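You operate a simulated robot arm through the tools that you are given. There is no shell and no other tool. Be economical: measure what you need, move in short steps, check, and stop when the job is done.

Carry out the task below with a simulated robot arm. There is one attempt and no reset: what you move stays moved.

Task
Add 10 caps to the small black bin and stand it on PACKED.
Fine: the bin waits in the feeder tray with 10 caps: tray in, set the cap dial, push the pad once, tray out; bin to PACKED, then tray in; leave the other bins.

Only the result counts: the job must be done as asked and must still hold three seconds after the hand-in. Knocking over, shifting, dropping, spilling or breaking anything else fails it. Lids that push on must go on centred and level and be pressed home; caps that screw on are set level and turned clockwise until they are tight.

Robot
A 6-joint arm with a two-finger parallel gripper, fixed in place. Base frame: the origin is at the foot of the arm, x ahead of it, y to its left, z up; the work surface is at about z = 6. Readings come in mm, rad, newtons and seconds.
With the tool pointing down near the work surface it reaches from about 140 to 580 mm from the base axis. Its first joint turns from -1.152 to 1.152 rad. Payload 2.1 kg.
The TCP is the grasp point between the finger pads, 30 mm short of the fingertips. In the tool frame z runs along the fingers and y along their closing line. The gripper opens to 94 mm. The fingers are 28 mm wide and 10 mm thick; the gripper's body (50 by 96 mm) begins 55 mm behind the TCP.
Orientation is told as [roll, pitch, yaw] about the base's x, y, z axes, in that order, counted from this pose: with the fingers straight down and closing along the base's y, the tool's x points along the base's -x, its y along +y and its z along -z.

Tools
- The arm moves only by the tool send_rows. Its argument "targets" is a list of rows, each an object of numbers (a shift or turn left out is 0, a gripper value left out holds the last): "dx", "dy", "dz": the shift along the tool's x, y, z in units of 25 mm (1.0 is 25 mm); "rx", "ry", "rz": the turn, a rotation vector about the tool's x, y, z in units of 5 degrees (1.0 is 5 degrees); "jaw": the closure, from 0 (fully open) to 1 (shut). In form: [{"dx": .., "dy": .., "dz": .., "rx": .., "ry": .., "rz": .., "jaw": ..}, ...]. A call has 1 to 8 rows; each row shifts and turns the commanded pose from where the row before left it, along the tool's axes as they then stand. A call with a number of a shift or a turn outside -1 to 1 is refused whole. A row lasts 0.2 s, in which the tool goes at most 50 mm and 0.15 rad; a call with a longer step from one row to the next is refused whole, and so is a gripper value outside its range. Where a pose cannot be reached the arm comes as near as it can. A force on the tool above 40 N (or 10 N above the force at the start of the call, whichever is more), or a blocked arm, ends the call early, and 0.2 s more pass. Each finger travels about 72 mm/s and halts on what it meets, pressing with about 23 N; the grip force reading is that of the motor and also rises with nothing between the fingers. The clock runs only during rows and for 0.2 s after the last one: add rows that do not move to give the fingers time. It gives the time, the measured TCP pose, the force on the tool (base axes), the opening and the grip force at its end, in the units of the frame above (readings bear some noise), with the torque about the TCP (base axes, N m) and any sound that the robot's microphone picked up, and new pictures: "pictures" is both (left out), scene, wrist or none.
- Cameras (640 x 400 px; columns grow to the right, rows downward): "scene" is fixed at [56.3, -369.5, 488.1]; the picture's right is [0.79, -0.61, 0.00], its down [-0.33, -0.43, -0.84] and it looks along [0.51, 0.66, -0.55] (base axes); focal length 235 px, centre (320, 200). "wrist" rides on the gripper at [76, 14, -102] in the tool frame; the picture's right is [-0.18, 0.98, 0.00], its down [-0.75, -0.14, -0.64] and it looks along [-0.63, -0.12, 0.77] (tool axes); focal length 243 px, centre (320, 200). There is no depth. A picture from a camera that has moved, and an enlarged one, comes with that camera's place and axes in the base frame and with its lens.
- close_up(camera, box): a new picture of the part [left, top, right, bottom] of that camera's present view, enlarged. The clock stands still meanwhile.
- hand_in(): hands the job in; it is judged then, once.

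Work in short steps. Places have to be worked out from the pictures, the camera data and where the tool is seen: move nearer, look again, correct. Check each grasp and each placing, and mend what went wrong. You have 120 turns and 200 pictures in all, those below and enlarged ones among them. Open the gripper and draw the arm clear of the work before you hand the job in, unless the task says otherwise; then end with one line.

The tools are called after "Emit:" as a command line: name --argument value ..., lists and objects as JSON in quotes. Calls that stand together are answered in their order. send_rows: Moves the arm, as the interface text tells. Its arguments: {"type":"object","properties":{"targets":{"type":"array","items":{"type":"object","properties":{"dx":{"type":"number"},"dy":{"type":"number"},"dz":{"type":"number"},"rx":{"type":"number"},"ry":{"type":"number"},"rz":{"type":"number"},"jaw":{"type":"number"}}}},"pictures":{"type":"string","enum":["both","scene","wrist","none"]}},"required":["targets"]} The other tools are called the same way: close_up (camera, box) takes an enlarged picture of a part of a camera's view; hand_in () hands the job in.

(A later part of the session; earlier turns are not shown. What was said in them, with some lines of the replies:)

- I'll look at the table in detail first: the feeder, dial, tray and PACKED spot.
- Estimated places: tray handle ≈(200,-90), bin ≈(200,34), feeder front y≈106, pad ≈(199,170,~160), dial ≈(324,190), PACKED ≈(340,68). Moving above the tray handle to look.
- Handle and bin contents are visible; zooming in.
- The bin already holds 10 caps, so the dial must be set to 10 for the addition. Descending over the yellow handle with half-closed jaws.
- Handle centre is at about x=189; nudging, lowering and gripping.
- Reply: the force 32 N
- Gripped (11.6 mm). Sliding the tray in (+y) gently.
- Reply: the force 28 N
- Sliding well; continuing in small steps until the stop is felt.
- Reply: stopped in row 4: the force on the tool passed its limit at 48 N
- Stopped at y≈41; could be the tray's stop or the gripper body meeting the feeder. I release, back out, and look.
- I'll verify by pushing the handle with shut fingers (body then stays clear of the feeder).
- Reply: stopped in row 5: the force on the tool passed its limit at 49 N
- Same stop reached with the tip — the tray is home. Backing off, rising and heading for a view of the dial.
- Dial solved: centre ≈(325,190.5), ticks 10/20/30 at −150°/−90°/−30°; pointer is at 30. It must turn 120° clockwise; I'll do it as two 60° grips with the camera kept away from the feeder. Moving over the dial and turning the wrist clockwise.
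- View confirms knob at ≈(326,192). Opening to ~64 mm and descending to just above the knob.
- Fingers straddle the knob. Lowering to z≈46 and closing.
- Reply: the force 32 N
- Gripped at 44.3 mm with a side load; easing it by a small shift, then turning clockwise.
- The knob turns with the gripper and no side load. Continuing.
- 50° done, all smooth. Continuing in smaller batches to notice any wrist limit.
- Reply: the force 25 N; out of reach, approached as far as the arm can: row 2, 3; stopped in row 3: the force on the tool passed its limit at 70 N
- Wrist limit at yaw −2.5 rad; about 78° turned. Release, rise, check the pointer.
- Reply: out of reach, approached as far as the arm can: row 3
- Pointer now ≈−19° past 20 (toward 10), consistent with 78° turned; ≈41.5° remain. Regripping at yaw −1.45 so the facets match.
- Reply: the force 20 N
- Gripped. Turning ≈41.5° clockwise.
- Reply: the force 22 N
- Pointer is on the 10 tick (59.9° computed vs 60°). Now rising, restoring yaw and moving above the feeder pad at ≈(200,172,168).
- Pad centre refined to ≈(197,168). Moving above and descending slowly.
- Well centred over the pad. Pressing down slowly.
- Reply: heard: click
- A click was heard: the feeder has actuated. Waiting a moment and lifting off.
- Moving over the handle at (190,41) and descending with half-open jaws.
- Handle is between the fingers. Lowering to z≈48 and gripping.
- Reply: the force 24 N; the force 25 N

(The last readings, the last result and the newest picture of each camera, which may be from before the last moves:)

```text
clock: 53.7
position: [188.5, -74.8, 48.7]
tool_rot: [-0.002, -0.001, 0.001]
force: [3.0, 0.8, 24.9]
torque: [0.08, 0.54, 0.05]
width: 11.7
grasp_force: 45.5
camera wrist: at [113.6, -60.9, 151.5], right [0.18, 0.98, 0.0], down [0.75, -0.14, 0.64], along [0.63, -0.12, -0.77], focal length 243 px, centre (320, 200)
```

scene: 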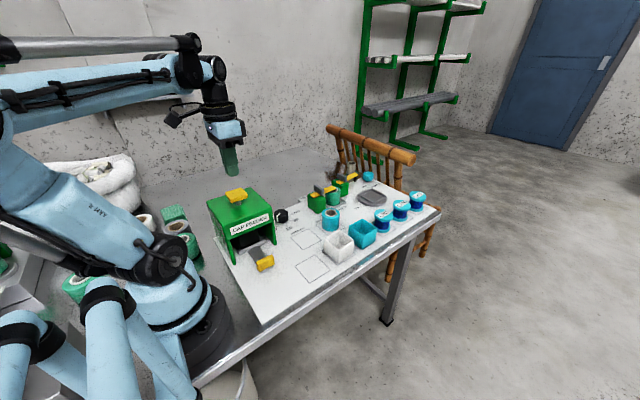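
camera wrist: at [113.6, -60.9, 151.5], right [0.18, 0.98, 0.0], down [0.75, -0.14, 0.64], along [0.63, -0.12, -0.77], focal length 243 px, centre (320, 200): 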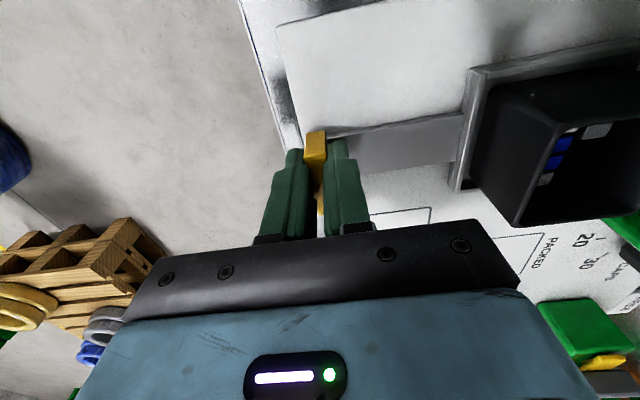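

Continuing out to near the outer stop (y≈−90), then releasing and rising.

Emit:
send_rows --targets '[{"dy": -0.2}, {"dy": -0.2}, {"dy": -0.2}, {"jaw": 0.5}, {"jaw": 0.5}]' --pictures "none"

Emit:
send_rows --targets '[{"dz": -1}, {"dz": -1}, {"dz": -1}, {"dz": -1}, {"dz": -1}, {"dz": -1}, {"dz": -1}]' --pictures "wrist"

Emit:
close_up --camera "wrist" --box '[280, 0, 520, 150]'

```text
clock: 54.9
position: [189.6, -89.7, 49.8]
tool_rot: [-0.002, 0.002, 0.0]
force: [0.5, 1.1, 0.4]
torque: [-0.03, -0.04, 0.0]
width: 46.9
grasp_force: 0.1
```

```text
clock: 56.5
position: [188.6, -89.3, 226.1]
tool_rot: [0.0, -0.001, -0.001]
force: [0.6, 0.1, 0.2]
torque: [0.02, 0.01, 0.03]
width: 47.1
grasp_force: 0.1
camera wrist: at [112.7, -75.4, 328.1], right [0.18, 0.98, 0.0], down [0.75, -0.14, 0.64], along [0.63, -0.12, -0.77], focal length 243 px, centre (320, 200)
```

wrist: 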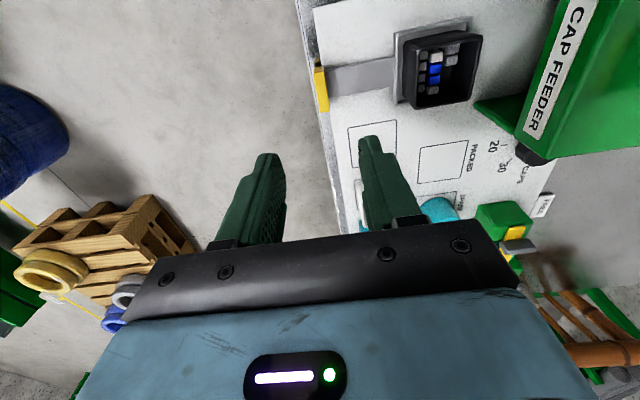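

```text
2.67 times, centred on (400, 75) of wrist
camera zoom: at [112.7, -75.4, 328.1], right [0.18, 0.98, 0.0], down [0.75, -0.14, 0.64], along [0.63, -0.12, -0.77], focal length 647 px, centre (107, 533)
```

zoom: 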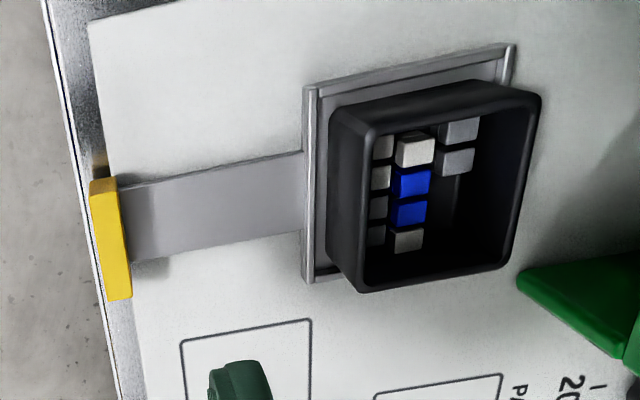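

Tray is out and a second layer of 10 caps is on top. Moving above the bin for a closer look.

Emit:
send_rows --targets '[{"dy": 1, "dx": -0.26, "jaw": 0.12}, {"dy": 1}, {"dy": 1}, {"dy": 1}, {"dy": 1}]'

Emit:
close_up --camera "wrist" --box '[230, 40, 430, 180]'

Emit:
close_up --camera "scene" --box '[210, 210, 330, 320]'

```text
clock: 57.7
position: [194.4, 35.6, 223.2]
tool_rot: [-0.002, 0.0, -0.002]
force: [0.5, -0.5, 0.4]
torque: [0.0, 0.0, -0.02]
width: 82.7
grasp_force: 0.1
camera wrist: at [119.4, 50.7, 325.0], right [0.19, 0.98, 0.0], down [0.75, -0.14, 0.64], along [0.63, -0.12, -0.77], focal length 243 px, centre (320, 200)
```

scene: 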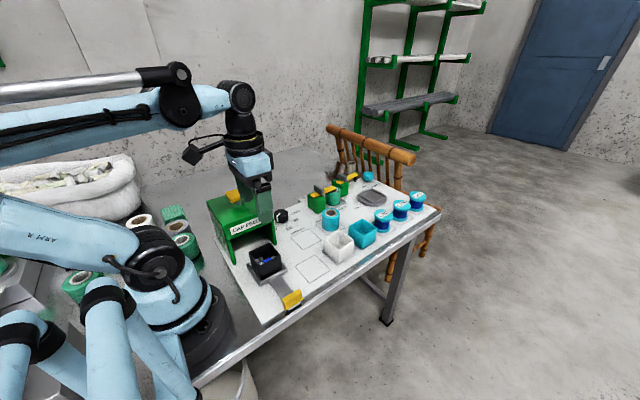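
wrist: 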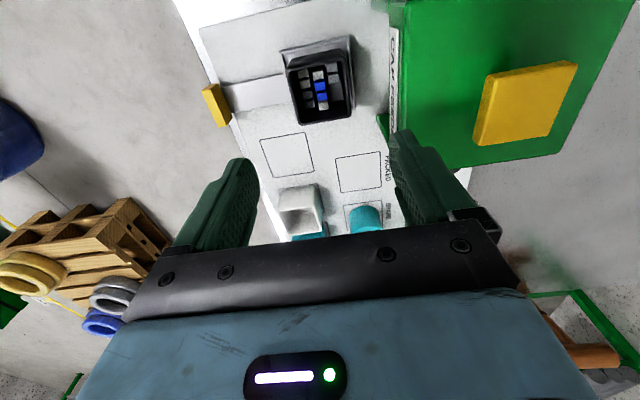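

```text
2.86 times, centred on (330, 110) of wrist
camera zoom: at [119.4, 50.7, 325.0], right [0.19, 0.98, 0.0], down [0.75, -0.14, 0.64], along [0.63, -0.12, -0.77], focal length 693 px, centre (291, 457)
```

zoom: 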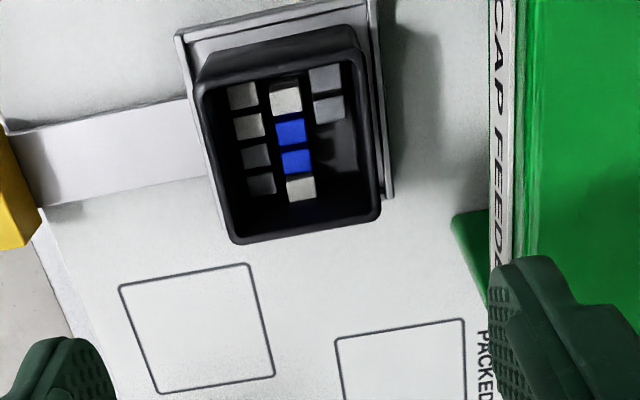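

```text
3.64 times, centred on (270, 265) of scene
camera zoom: at [56.3, -369.5, 488.1], right [0.79, -0.61, 0.0], down [-0.33, -0.43, -0.84], along [0.51, 0.66, -0.55], focal length 854 px, centre (502, -36)
```

zoom: 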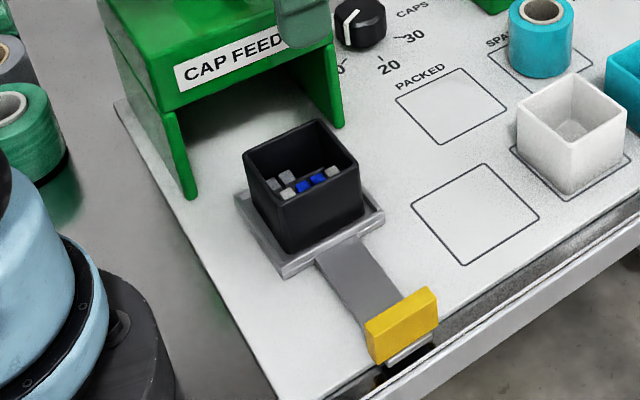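

Bin centre ≈(196.5,36), width ≈58 mm, rim z≈62, and 10+10 caps. Descending around it.

Emit:
send_rows --targets '[{"dz": 1, "dx": -0.08}, {"dz": 1}, {"dz": 1}, {"dz": 1}, {"dz": 1}]'

```text
clock: 58.9
position: [198.2, 36.8, 99.2]
tool_rot: [-0.002, -0.003, 0.001]
force: [0.9, -0.1, -0.6]
torque: [0.0, -0.03, 0.0]
width: 82.7
grasp_force: 0.0
camera wrist: at [122.1, 51.2, 201.7], right [0.18, 0.98, 0.0], down [0.75, -0.14, 0.64], along [0.63, -0.12, -0.77], focal length 243 px, centre (320, 200)
```

scene: 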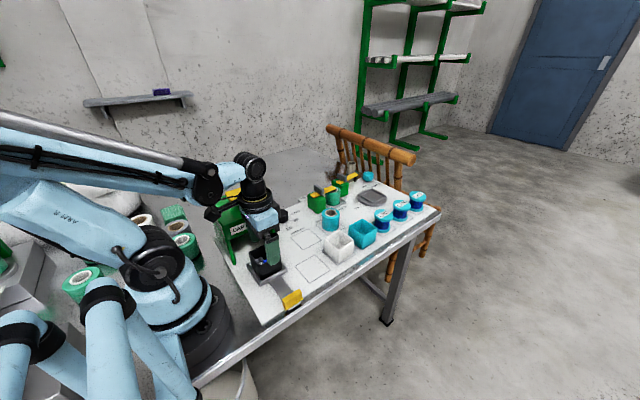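
wrist: 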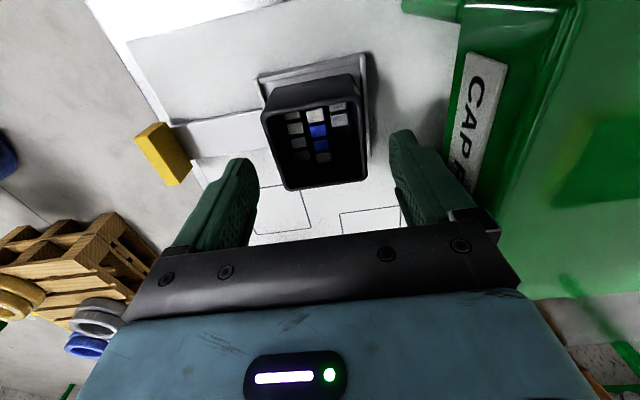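

Bin centred between fingers. Lowering to z≈52 and closing gently.

Emit:
send_rows --targets '[{"dz": 0.7, "dx": 0.1}, {"dz": 0.7}, {"dz": 0.45}, {"jaw": 0.25}, {"jaw": 0.33}, {"jaw": 0.4}, {"jaw": 0.6}, {}]'

```text
clock: 60.7
position: [194.8, 35.4, 53.6]
tool_rot: [-0.003, -0.002, 0.0]
force: [-0.7, -0.2, -0.4]
torque: [0.04, 0.0, -0.01]
width: 63.4
grasp_force: 23.1
camera wrist: at [119.2, 49.7, 154.9], right [0.18, 0.98, 0.0], down [0.75, -0.14, 0.64], along [0.63, -0.12, -0.77], focal length 243 px, centre (320, 200)
```

scene: 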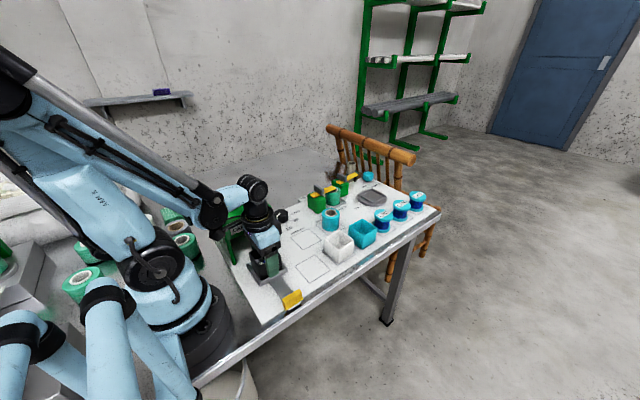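
wrist: 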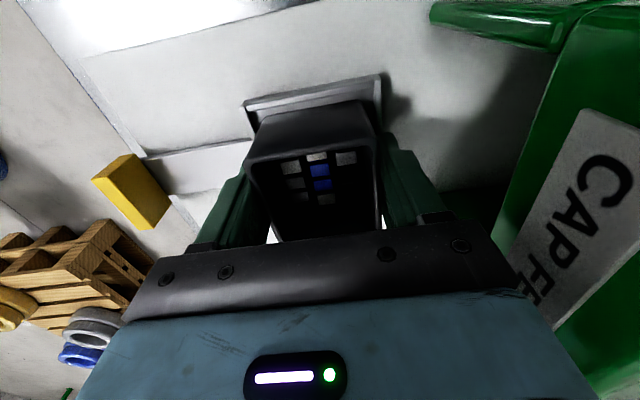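

Firm at 63.4 mm. Lifting slowly ~50 mm.

Emit:
send_rows --targets '[{"dz": -0.2}, {"dz": -0.3}, {"dz": -0.4}, {"dz": -0.4}, {"dz": -0.4}, {"dz": -0.3}, {}]'

```text
clock: 62.3
position: [194.8, 35.8, 102.2]
tool_rot: [0.0, -0.001, 0.0]
force: [0.2, 0.2, -0.5]
torque: [-0.02, 0.01, 0.01]
width: 63.6
grasp_force: 22.6
camera wrist: at [119.3, 49.1, 204.6], right [0.18, 0.98, 0.0], down [0.75, -0.14, 0.64], along [0.63, -0.12, -0.77], focal length 243 px, centre (320, 200)
```

scene: 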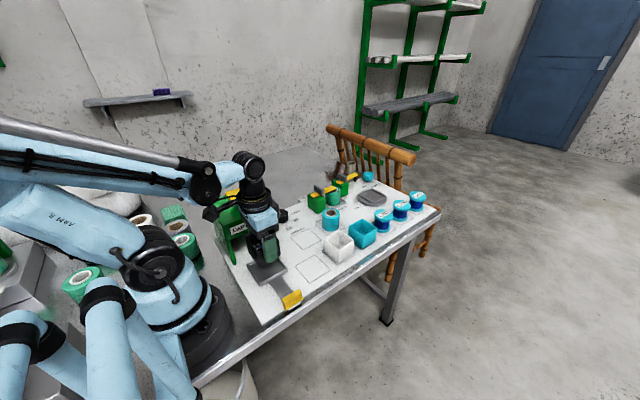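
wrist: 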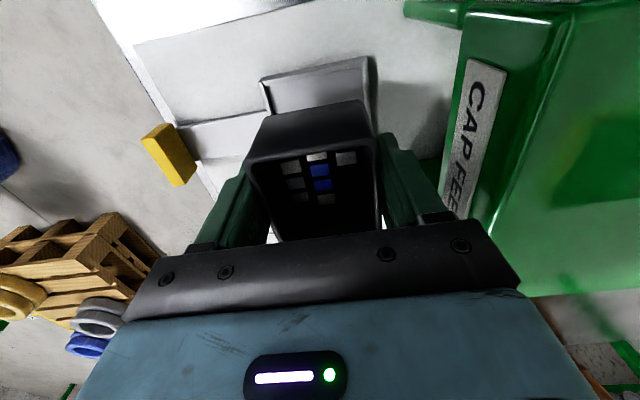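

Lifted, caps intact. PACKED centre computed from two views ≈(340,72). Moving in x first (clear of the feeder), then y.

Emit:
send_rows --targets '[{"dx": -0.4}, {"dx": -0.7}, {"dx": -0.8}, {"dx": -0.8}, {"dx": -0.8}, {"dx": -0.8}, {"dx": -0.8}, {"dx": -0.4}]' --pictures "none"

Emit:
send_rows --targets '[{"dx": -0.23, "dy": 0.3}, {"dy": 0.4}, {"dy": 0.4}, {"dy": 0.35}, {}]'

Emit:
close_up --camera "scene" --box '[260, 180, 380, 290]'

```text
clock: 64.1
position: [332.2, 36.1, 104.7]
tool_rot: [-0.002, -0.002, 0.0]
force: [0.5, 1.1, 0.3]
torque: [-0.03, -0.04, 0.0]
width: 63.5
grasp_force: 22.9
```

```text
clock: 65.3
position: [337.9, 71.4, 103.1]
tool_rot: [-0.004, -0.003, -0.001]
force: [0.4, -0.3, -1.8]
torque: [-0.02, 0.01, 0.01]
width: 63.6
grasp_force: 23.2
camera wrist: at [262.6, 85.8, 206.0], right [0.18, 0.98, 0.0], down [0.75, -0.14, 0.64], along [0.63, -0.12, -0.77], focal length 243 px, centre (320, 200)
```

scene: 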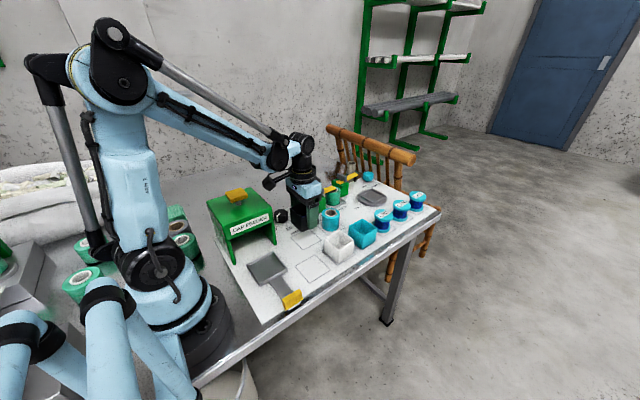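
wrist: 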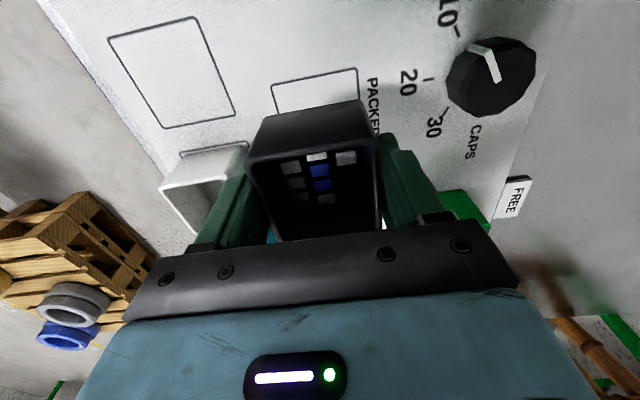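

```text
3.64 times, centred on (320, 235) of scene
camera zoom: at [56.3, -369.5, 488.1], right [0.79, -0.61, 0.0], down [-0.33, -0.43, -0.84], along [0.51, 0.66, -0.55], focal length 854 px, centre (320, 73)
```

zoom: 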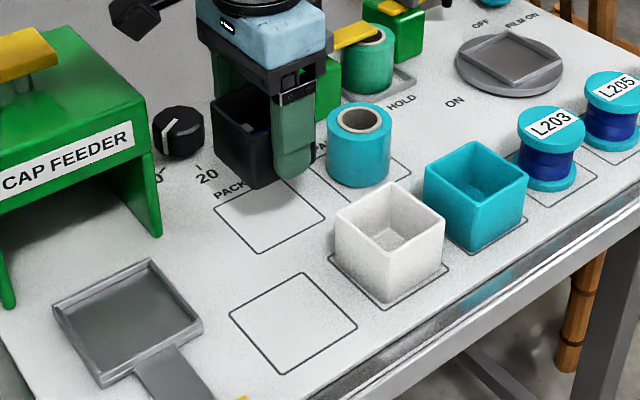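

Edge check confirms PACKED centre (340,72). Lowering to just above the surface.

Emit:
send_rows --targets '[{"dz": 0.4}, {"dz": 0.5}, {"dz": 0.5}, {"dz": 0.4}, {"dz": 0.2}, {}]'

Emit:
close_up --camera "scene" --box '[260, 180, 380, 290]'

```text
clock: 66.7
position: [339.4, 72.3, 55.0]
tool_rot: [-0.003, -0.002, 0.001]
force: [-0.6, 0.6, -1.0]
torque: [0.01, 0.02, 0.02]
width: 63.9
grasp_force: 23.2
camera wrist: at [263.1, 86.2, 155.2], right [0.18, 0.98, 0.0], down [0.75, -0.14, 0.64], along [0.63, -0.12, -0.77], focal length 243 px, centre (320, 200)
```

scene: 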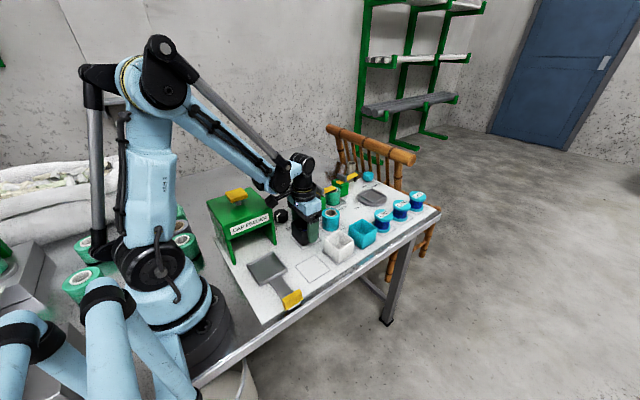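
wrist: 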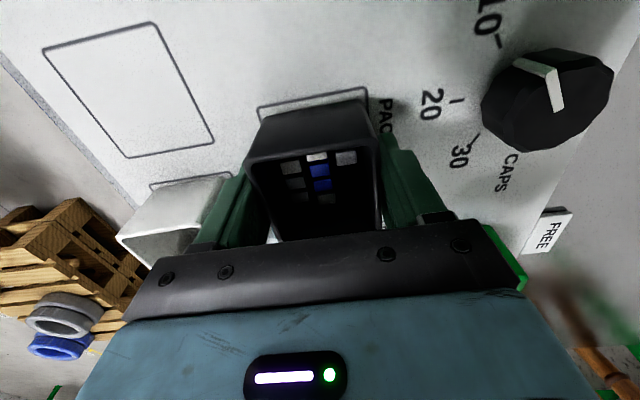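

```text
3.64 times, centred on (320, 235) of scene
camera zoom: at [56.3, -369.5, 488.1], right [0.79, -0.61, 0.0], down [-0.33, -0.43, -0.84], along [0.51, 0.66, -0.55], focal length 854 px, centre (320, 73)
```

zoom: 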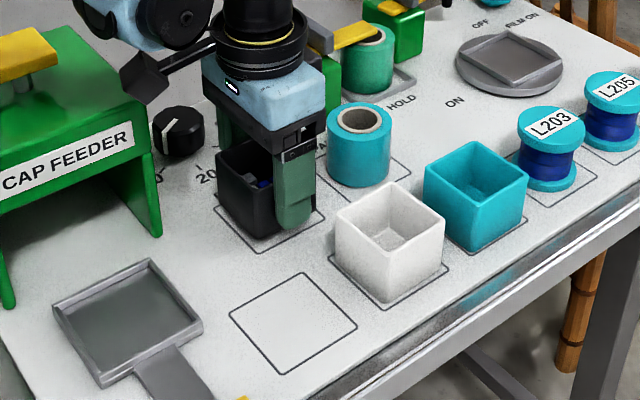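

Bin is inside the outline. Lowering in tiny steps to contact.

Emit:
send_rows --targets '[{"dz": 0.08}, {"dz": 0.08}, {"dz": 0.06}, {}]' --pictures "none"

```text
clock: 67.7
position: [337.6, 69.9, 46.4]
tool_rot: [-0.001, -0.001, 0.001]
force: [0.6, 0.1, -1.2]
torque: [0.0, 0.0, 0.0]
width: 63.6
grasp_force: 23.1
```

No contact yet; continuing.

Emit:
send_rows --targets '[{"dz": 0.04}, {"dz": 0.04}, {}]' --pictures "wrist"

Emit:
close_up --camera "scene" --box '[290, 210, 350, 260]'

```text
clock: 68.5
position: [339.7, 71.6, 46.1]
tool_rot: [-0.003, 0.0, 0.001]
force: [0.4, 0.3, -0.6]
torque: [-0.03, -0.01, -0.02]
width: 63.8
grasp_force: 23.0
camera wrist: at [263.6, 86.1, 147.6], right [0.18, 0.98, 0.0], down [0.75, -0.14, 0.64], along [0.63, -0.12, -0.77], focal length 243 px, centre (320, 200)
```

wrist: 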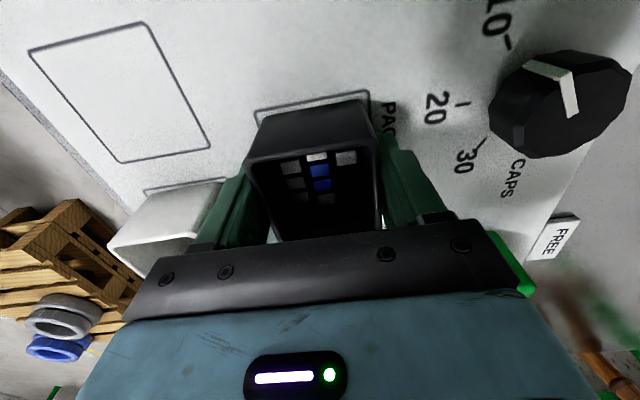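

```text
8.00 times, centred on (320, 235) of scene
camera zoom: at [56.3, -369.5, 488.1], right [0.79, -0.61, 0.0], down [-0.33, -0.43, -0.84], along [0.51, 0.66, -0.55], focal length 1879 px, centre (320, -80)
```

zoom: 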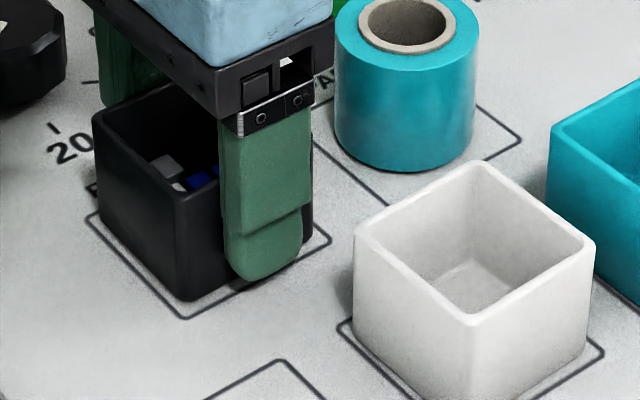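

Very near the surface and inside the outline. Continuing down by millimetres.

Emit:
send_rows --targets '[{"dz": 0.04}, {"dz": 0.04}, {}]' --pictures "none"

Emit:
send_rows --targets '[{"dz": 0.04}, {"dz": 0.04}, {}]' --pictures "none"

```text
clock: 69.3
position: [339.6, 71.9, 43.0]
tool_rot: [0.002, 0.0, -0.002]
force: [4.0, -1.7, 39.2]
torque: [0.7, 1.95, 0.02]
width: 63.8
grasp_force: 23.2
```

```text
clock: 69.7
position: [339.4, 72.3, 44.1]
tool_rot: [-0.001, 0.002, -0.001]
force: [0.6, -0.6, 13.2]
torque: [0.35, 0.66, 0.06]
width: 63.4
grasp_force: 23.1
stopped in row 1: the force on the tool passed its limit at 54 N (the readings are from after the stop); the commanded pose is now the measured one
```

Bin is seated. Opening the fingers and lifting straight up.

Emit:
send_rows --targets '[{"jaw": 0.25}, {"jaw": 0.12}, {}, {"dz": -0.5}, {"dz": -1}, {"dz": -1}, {"dz": -1}, {"dz": -1}]'

Emit:
close_up --camera "scene" --box '[290, 210, 350, 260]'

```text
clock: 71.5
position: [338.3, 71.2, 155.8]
tool_rot: [0.001, 0.002, -0.001]
force: [0.7, -0.6, -0.1]
torque: [0.02, 0.0, 0.02]
width: 82.9
grasp_force: 0.1
camera wrist: at [263.4, 85.3, 257.7], right [0.18, 0.98, 0.0], down [0.75, -0.14, 0.64], along [0.63, -0.12, -0.77], focal length 243 px, centre (320, 200)
```

scene: 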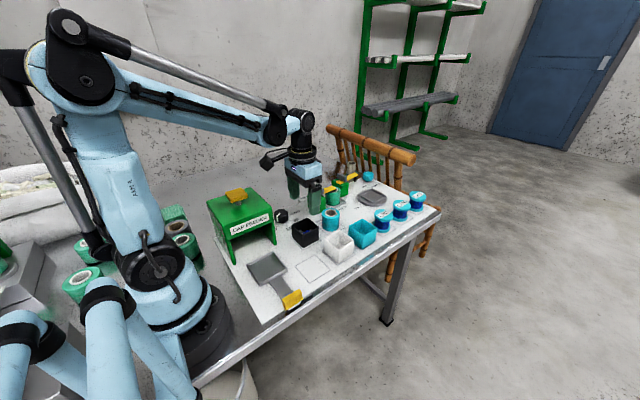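
wrist: 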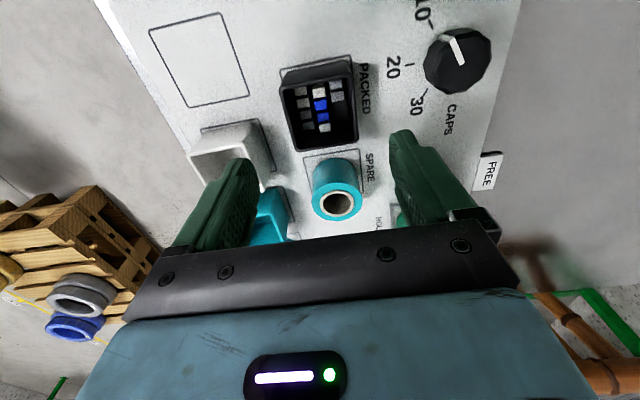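

```text
8.00 times, centred on (320, 235) of scene
camera zoom: at [56.3, -369.5, 488.1], right [0.79, -0.61, 0.0], down [-0.33, -0.43, -0.84], along [0.51, 0.66, -0.55], focal length 1879 px, centre (320, -80)
```

zoom: 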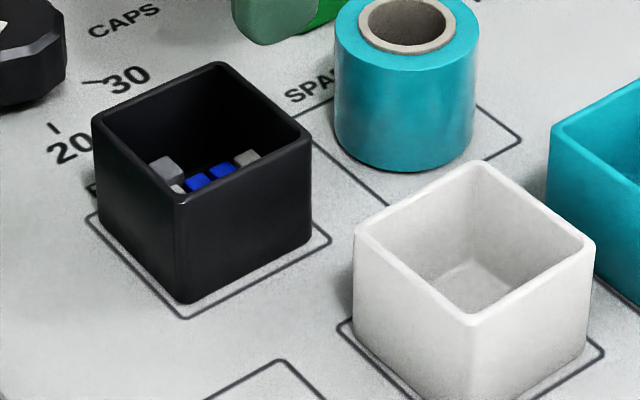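

Bin stands centred on PACKED. Now back to the tray handle to push the tray in.

Emit:
send_rows --targets '[{"dx": 0.745, "dy": -0.805, "jaw": 0.5}, {"dx": 0.745, "dy": -0.805}, {"dx": 0.745, "dy": -0.805}, {"dx": 0.745, "dy": -0.805}, {"dx": 0.745, "dy": -0.805}, {"dx": 0.745, "dy": -0.805}, {"dx": 0.745, "dy": -0.805}, {"dx": 0.745, "dy": -0.805}]' --pictures "none"

Emit:
send_rows --targets '[{"dz": 1}, {"dz": 1}, {"dz": 1}]' --pictures "wrist"

```text
clock: 73.3
position: [190.4, -87.9, 155.6]
tool_rot: [-0.001, 0.002, 0.001]
force: [-0.3, 0.5, 0.5]
torque: [0.0, 0.04, 0.0]
width: 47.5
grasp_force: 0.0
```

```text
clock: 74.1
position: [190.8, -87.1, 82.1]
tool_rot: [0.0, 0.001, -0.001]
force: [0.1, 0.2, 0.0]
torque: [0.01, 0.01, -0.04]
width: 47.2
grasp_force: 0.0
camera wrist: at [115.1, -72.7, 183.8], right [0.18, 0.98, 0.0], down [0.75, -0.14, 0.64], along [0.63, -0.12, -0.77], focal length 243 px, centre (320, 200)
```

wrist: 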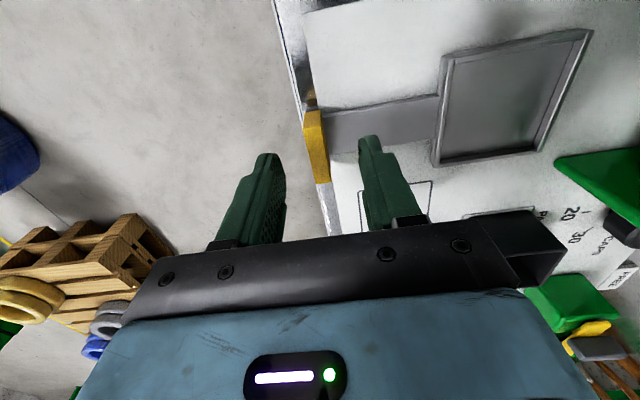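

Handle is between the fingers; gripping and pushing the empty tray in.

Emit:
send_rows --targets '[{"dz": 0.7, "dy": -0.06}, {"dz": 0.66}, {"jaw": 1}, {}, {}]' --pictures "none"

Emit:
send_rows --targets '[{"dy": 0.4}, {"dy": 0.6}, {"dy": 0.6}, {"dy": 0.6}, {"dy": 0.6}, {"dy": 0.6}, {"dy": 0.6}, {"dy": 0.4}]' --pictures "none"

Emit:
send_rows --targets '[{"dy": 0.3}, {"dy": 0.2}, {"dy": 0.2}, {"dy": 0.2}, {"dy": 0.2}, {"dy": 0.2}]' --pictures "wrist"

```text
clock: 75.3
position: [190.3, -90.5, 47.0]
tool_rot: [0.0, 0.0, 0.0]
force: [4.5, 0.5, -24.9]
torque: [-0.02, 0.55, 0.05]
width: 11.8
grasp_force: 44.9
```

```text
clock: 77.1
position: [189.7, 21.8, 48.3]
tool_rot: [0.001, 0.005, -0.001]
force: [-6.0, -1.2, -12.0]
torque: [-0.01, 0.58, 0.09]
width: 11.3
grasp_force: 44.8
```

```text
clock: 78.1
position: [190.2, 39.7, 46.6]
tool_rot: [-0.014, 0.001, -0.004]
force: [-1.9, -9.6, 7.9]
torque: [0.92, -0.34, 0.3]
width: 11.7
grasp_force: 44.5
stopped in row 5: the force on the tool passed its limit at 52 N (the readings are from after the stop); the commanded pose is now the measured one
camera wrist: at [115.0, 55.9, 148.9], right [0.19, 0.98, -0.01], down [0.75, -0.13, 0.64], along [0.63, -0.13, -0.77], focal length 243 px, centre (320, 200)
```

wrist: 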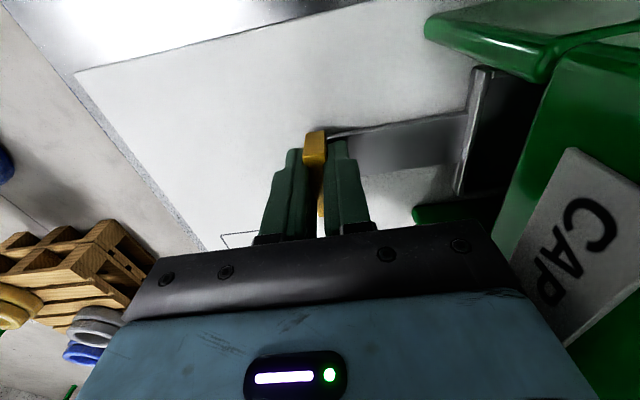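

The tray met its stop at the same place. Releasing, rising and drawing clear, then a last look.

Emit:
send_rows --targets '[{"jaw": 0.5}, {}, {"dz": -1}, {"dz": -1, "dy": -0.5}, {"dz": -1, "dy": -1}, {"dz": -1, "dy": -1}, {"dz": -1, "dy": -1}, {"dz": -1}]' --pictures "none"

Emit:
send_rows --targets '[{"dz": -1, "dy": -1, "jaw": 0}, {"dz": -1, "dy": -1}, {"dz": -1}]'

Emit:
close_up --camera "scene" --box '[195, 170, 375, 320]'

```text
clock: 79.9
position: [190.4, -43.7, 198.8]
tool_rot: [-0.013, 0.002, -0.005]
force: [0.0, 0.5, -0.2]
torque: [0.03, -0.02, -0.01]
width: 46.9
grasp_force: 0.1
```

```text
clock: 80.7
position: [189.8, -92.2, 273.1]
tool_rot: [-0.013, 0.002, -0.004]
force: [-0.2, 0.2, -0.6]
torque: [0.01, 0.0, 0.01]
width: 94.1
grasp_force: 0.1
camera wrist: at [114.5, -77.8, 375.7], right [0.19, 0.98, -0.01], down [0.75, -0.14, 0.64], along [0.63, -0.13, -0.77], focal length 243 px, centre (320, 200)
```

scene: 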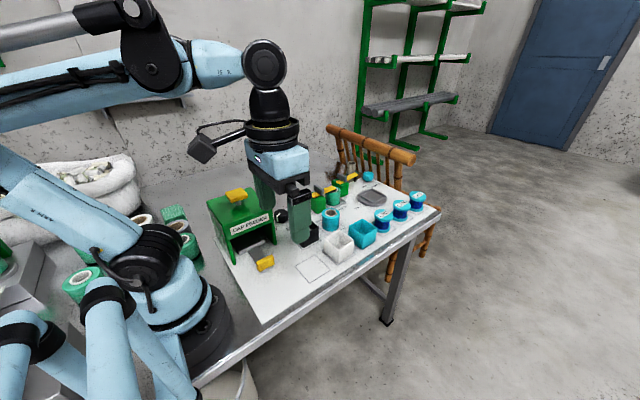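
wrist: 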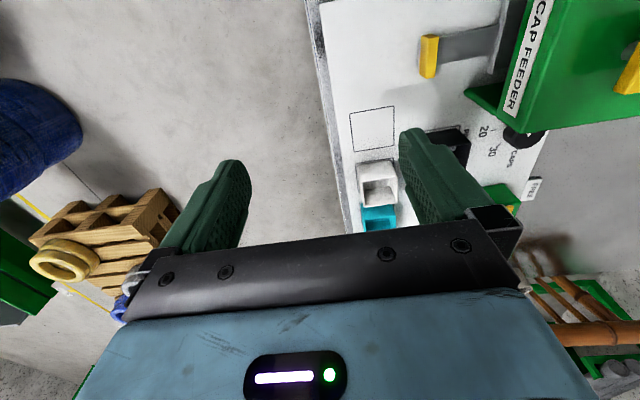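

```text
2.67 times, centred on (285, 245) of scene
camera zoom: at [56.3, -369.5, 488.1], right [0.79, -0.61, 0.0], down [-0.33, -0.43, -0.84], along [0.51, 0.66, -0.55], focal length 626 px, centre (413, 80)
```

zoom: 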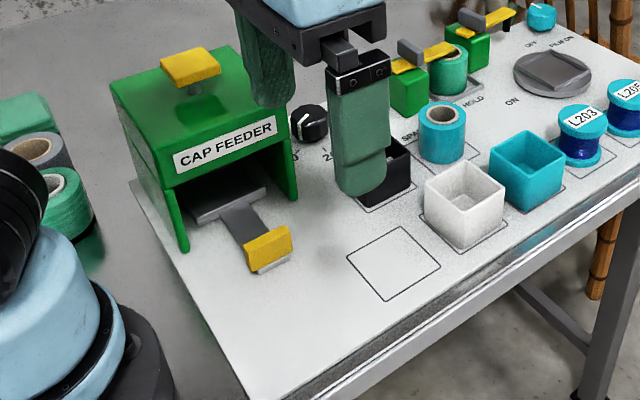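

The tray is in, the bin stands on PACKED, and the arm is clear with its gripper open. Handing in.

Emit:
hand_in

```text
The job is handed in.
```

I added 10 caps to the small black bin with one pad push and the dial at 10, stood it on PACKED, and slid the tray back in; the other bins weren't touched.
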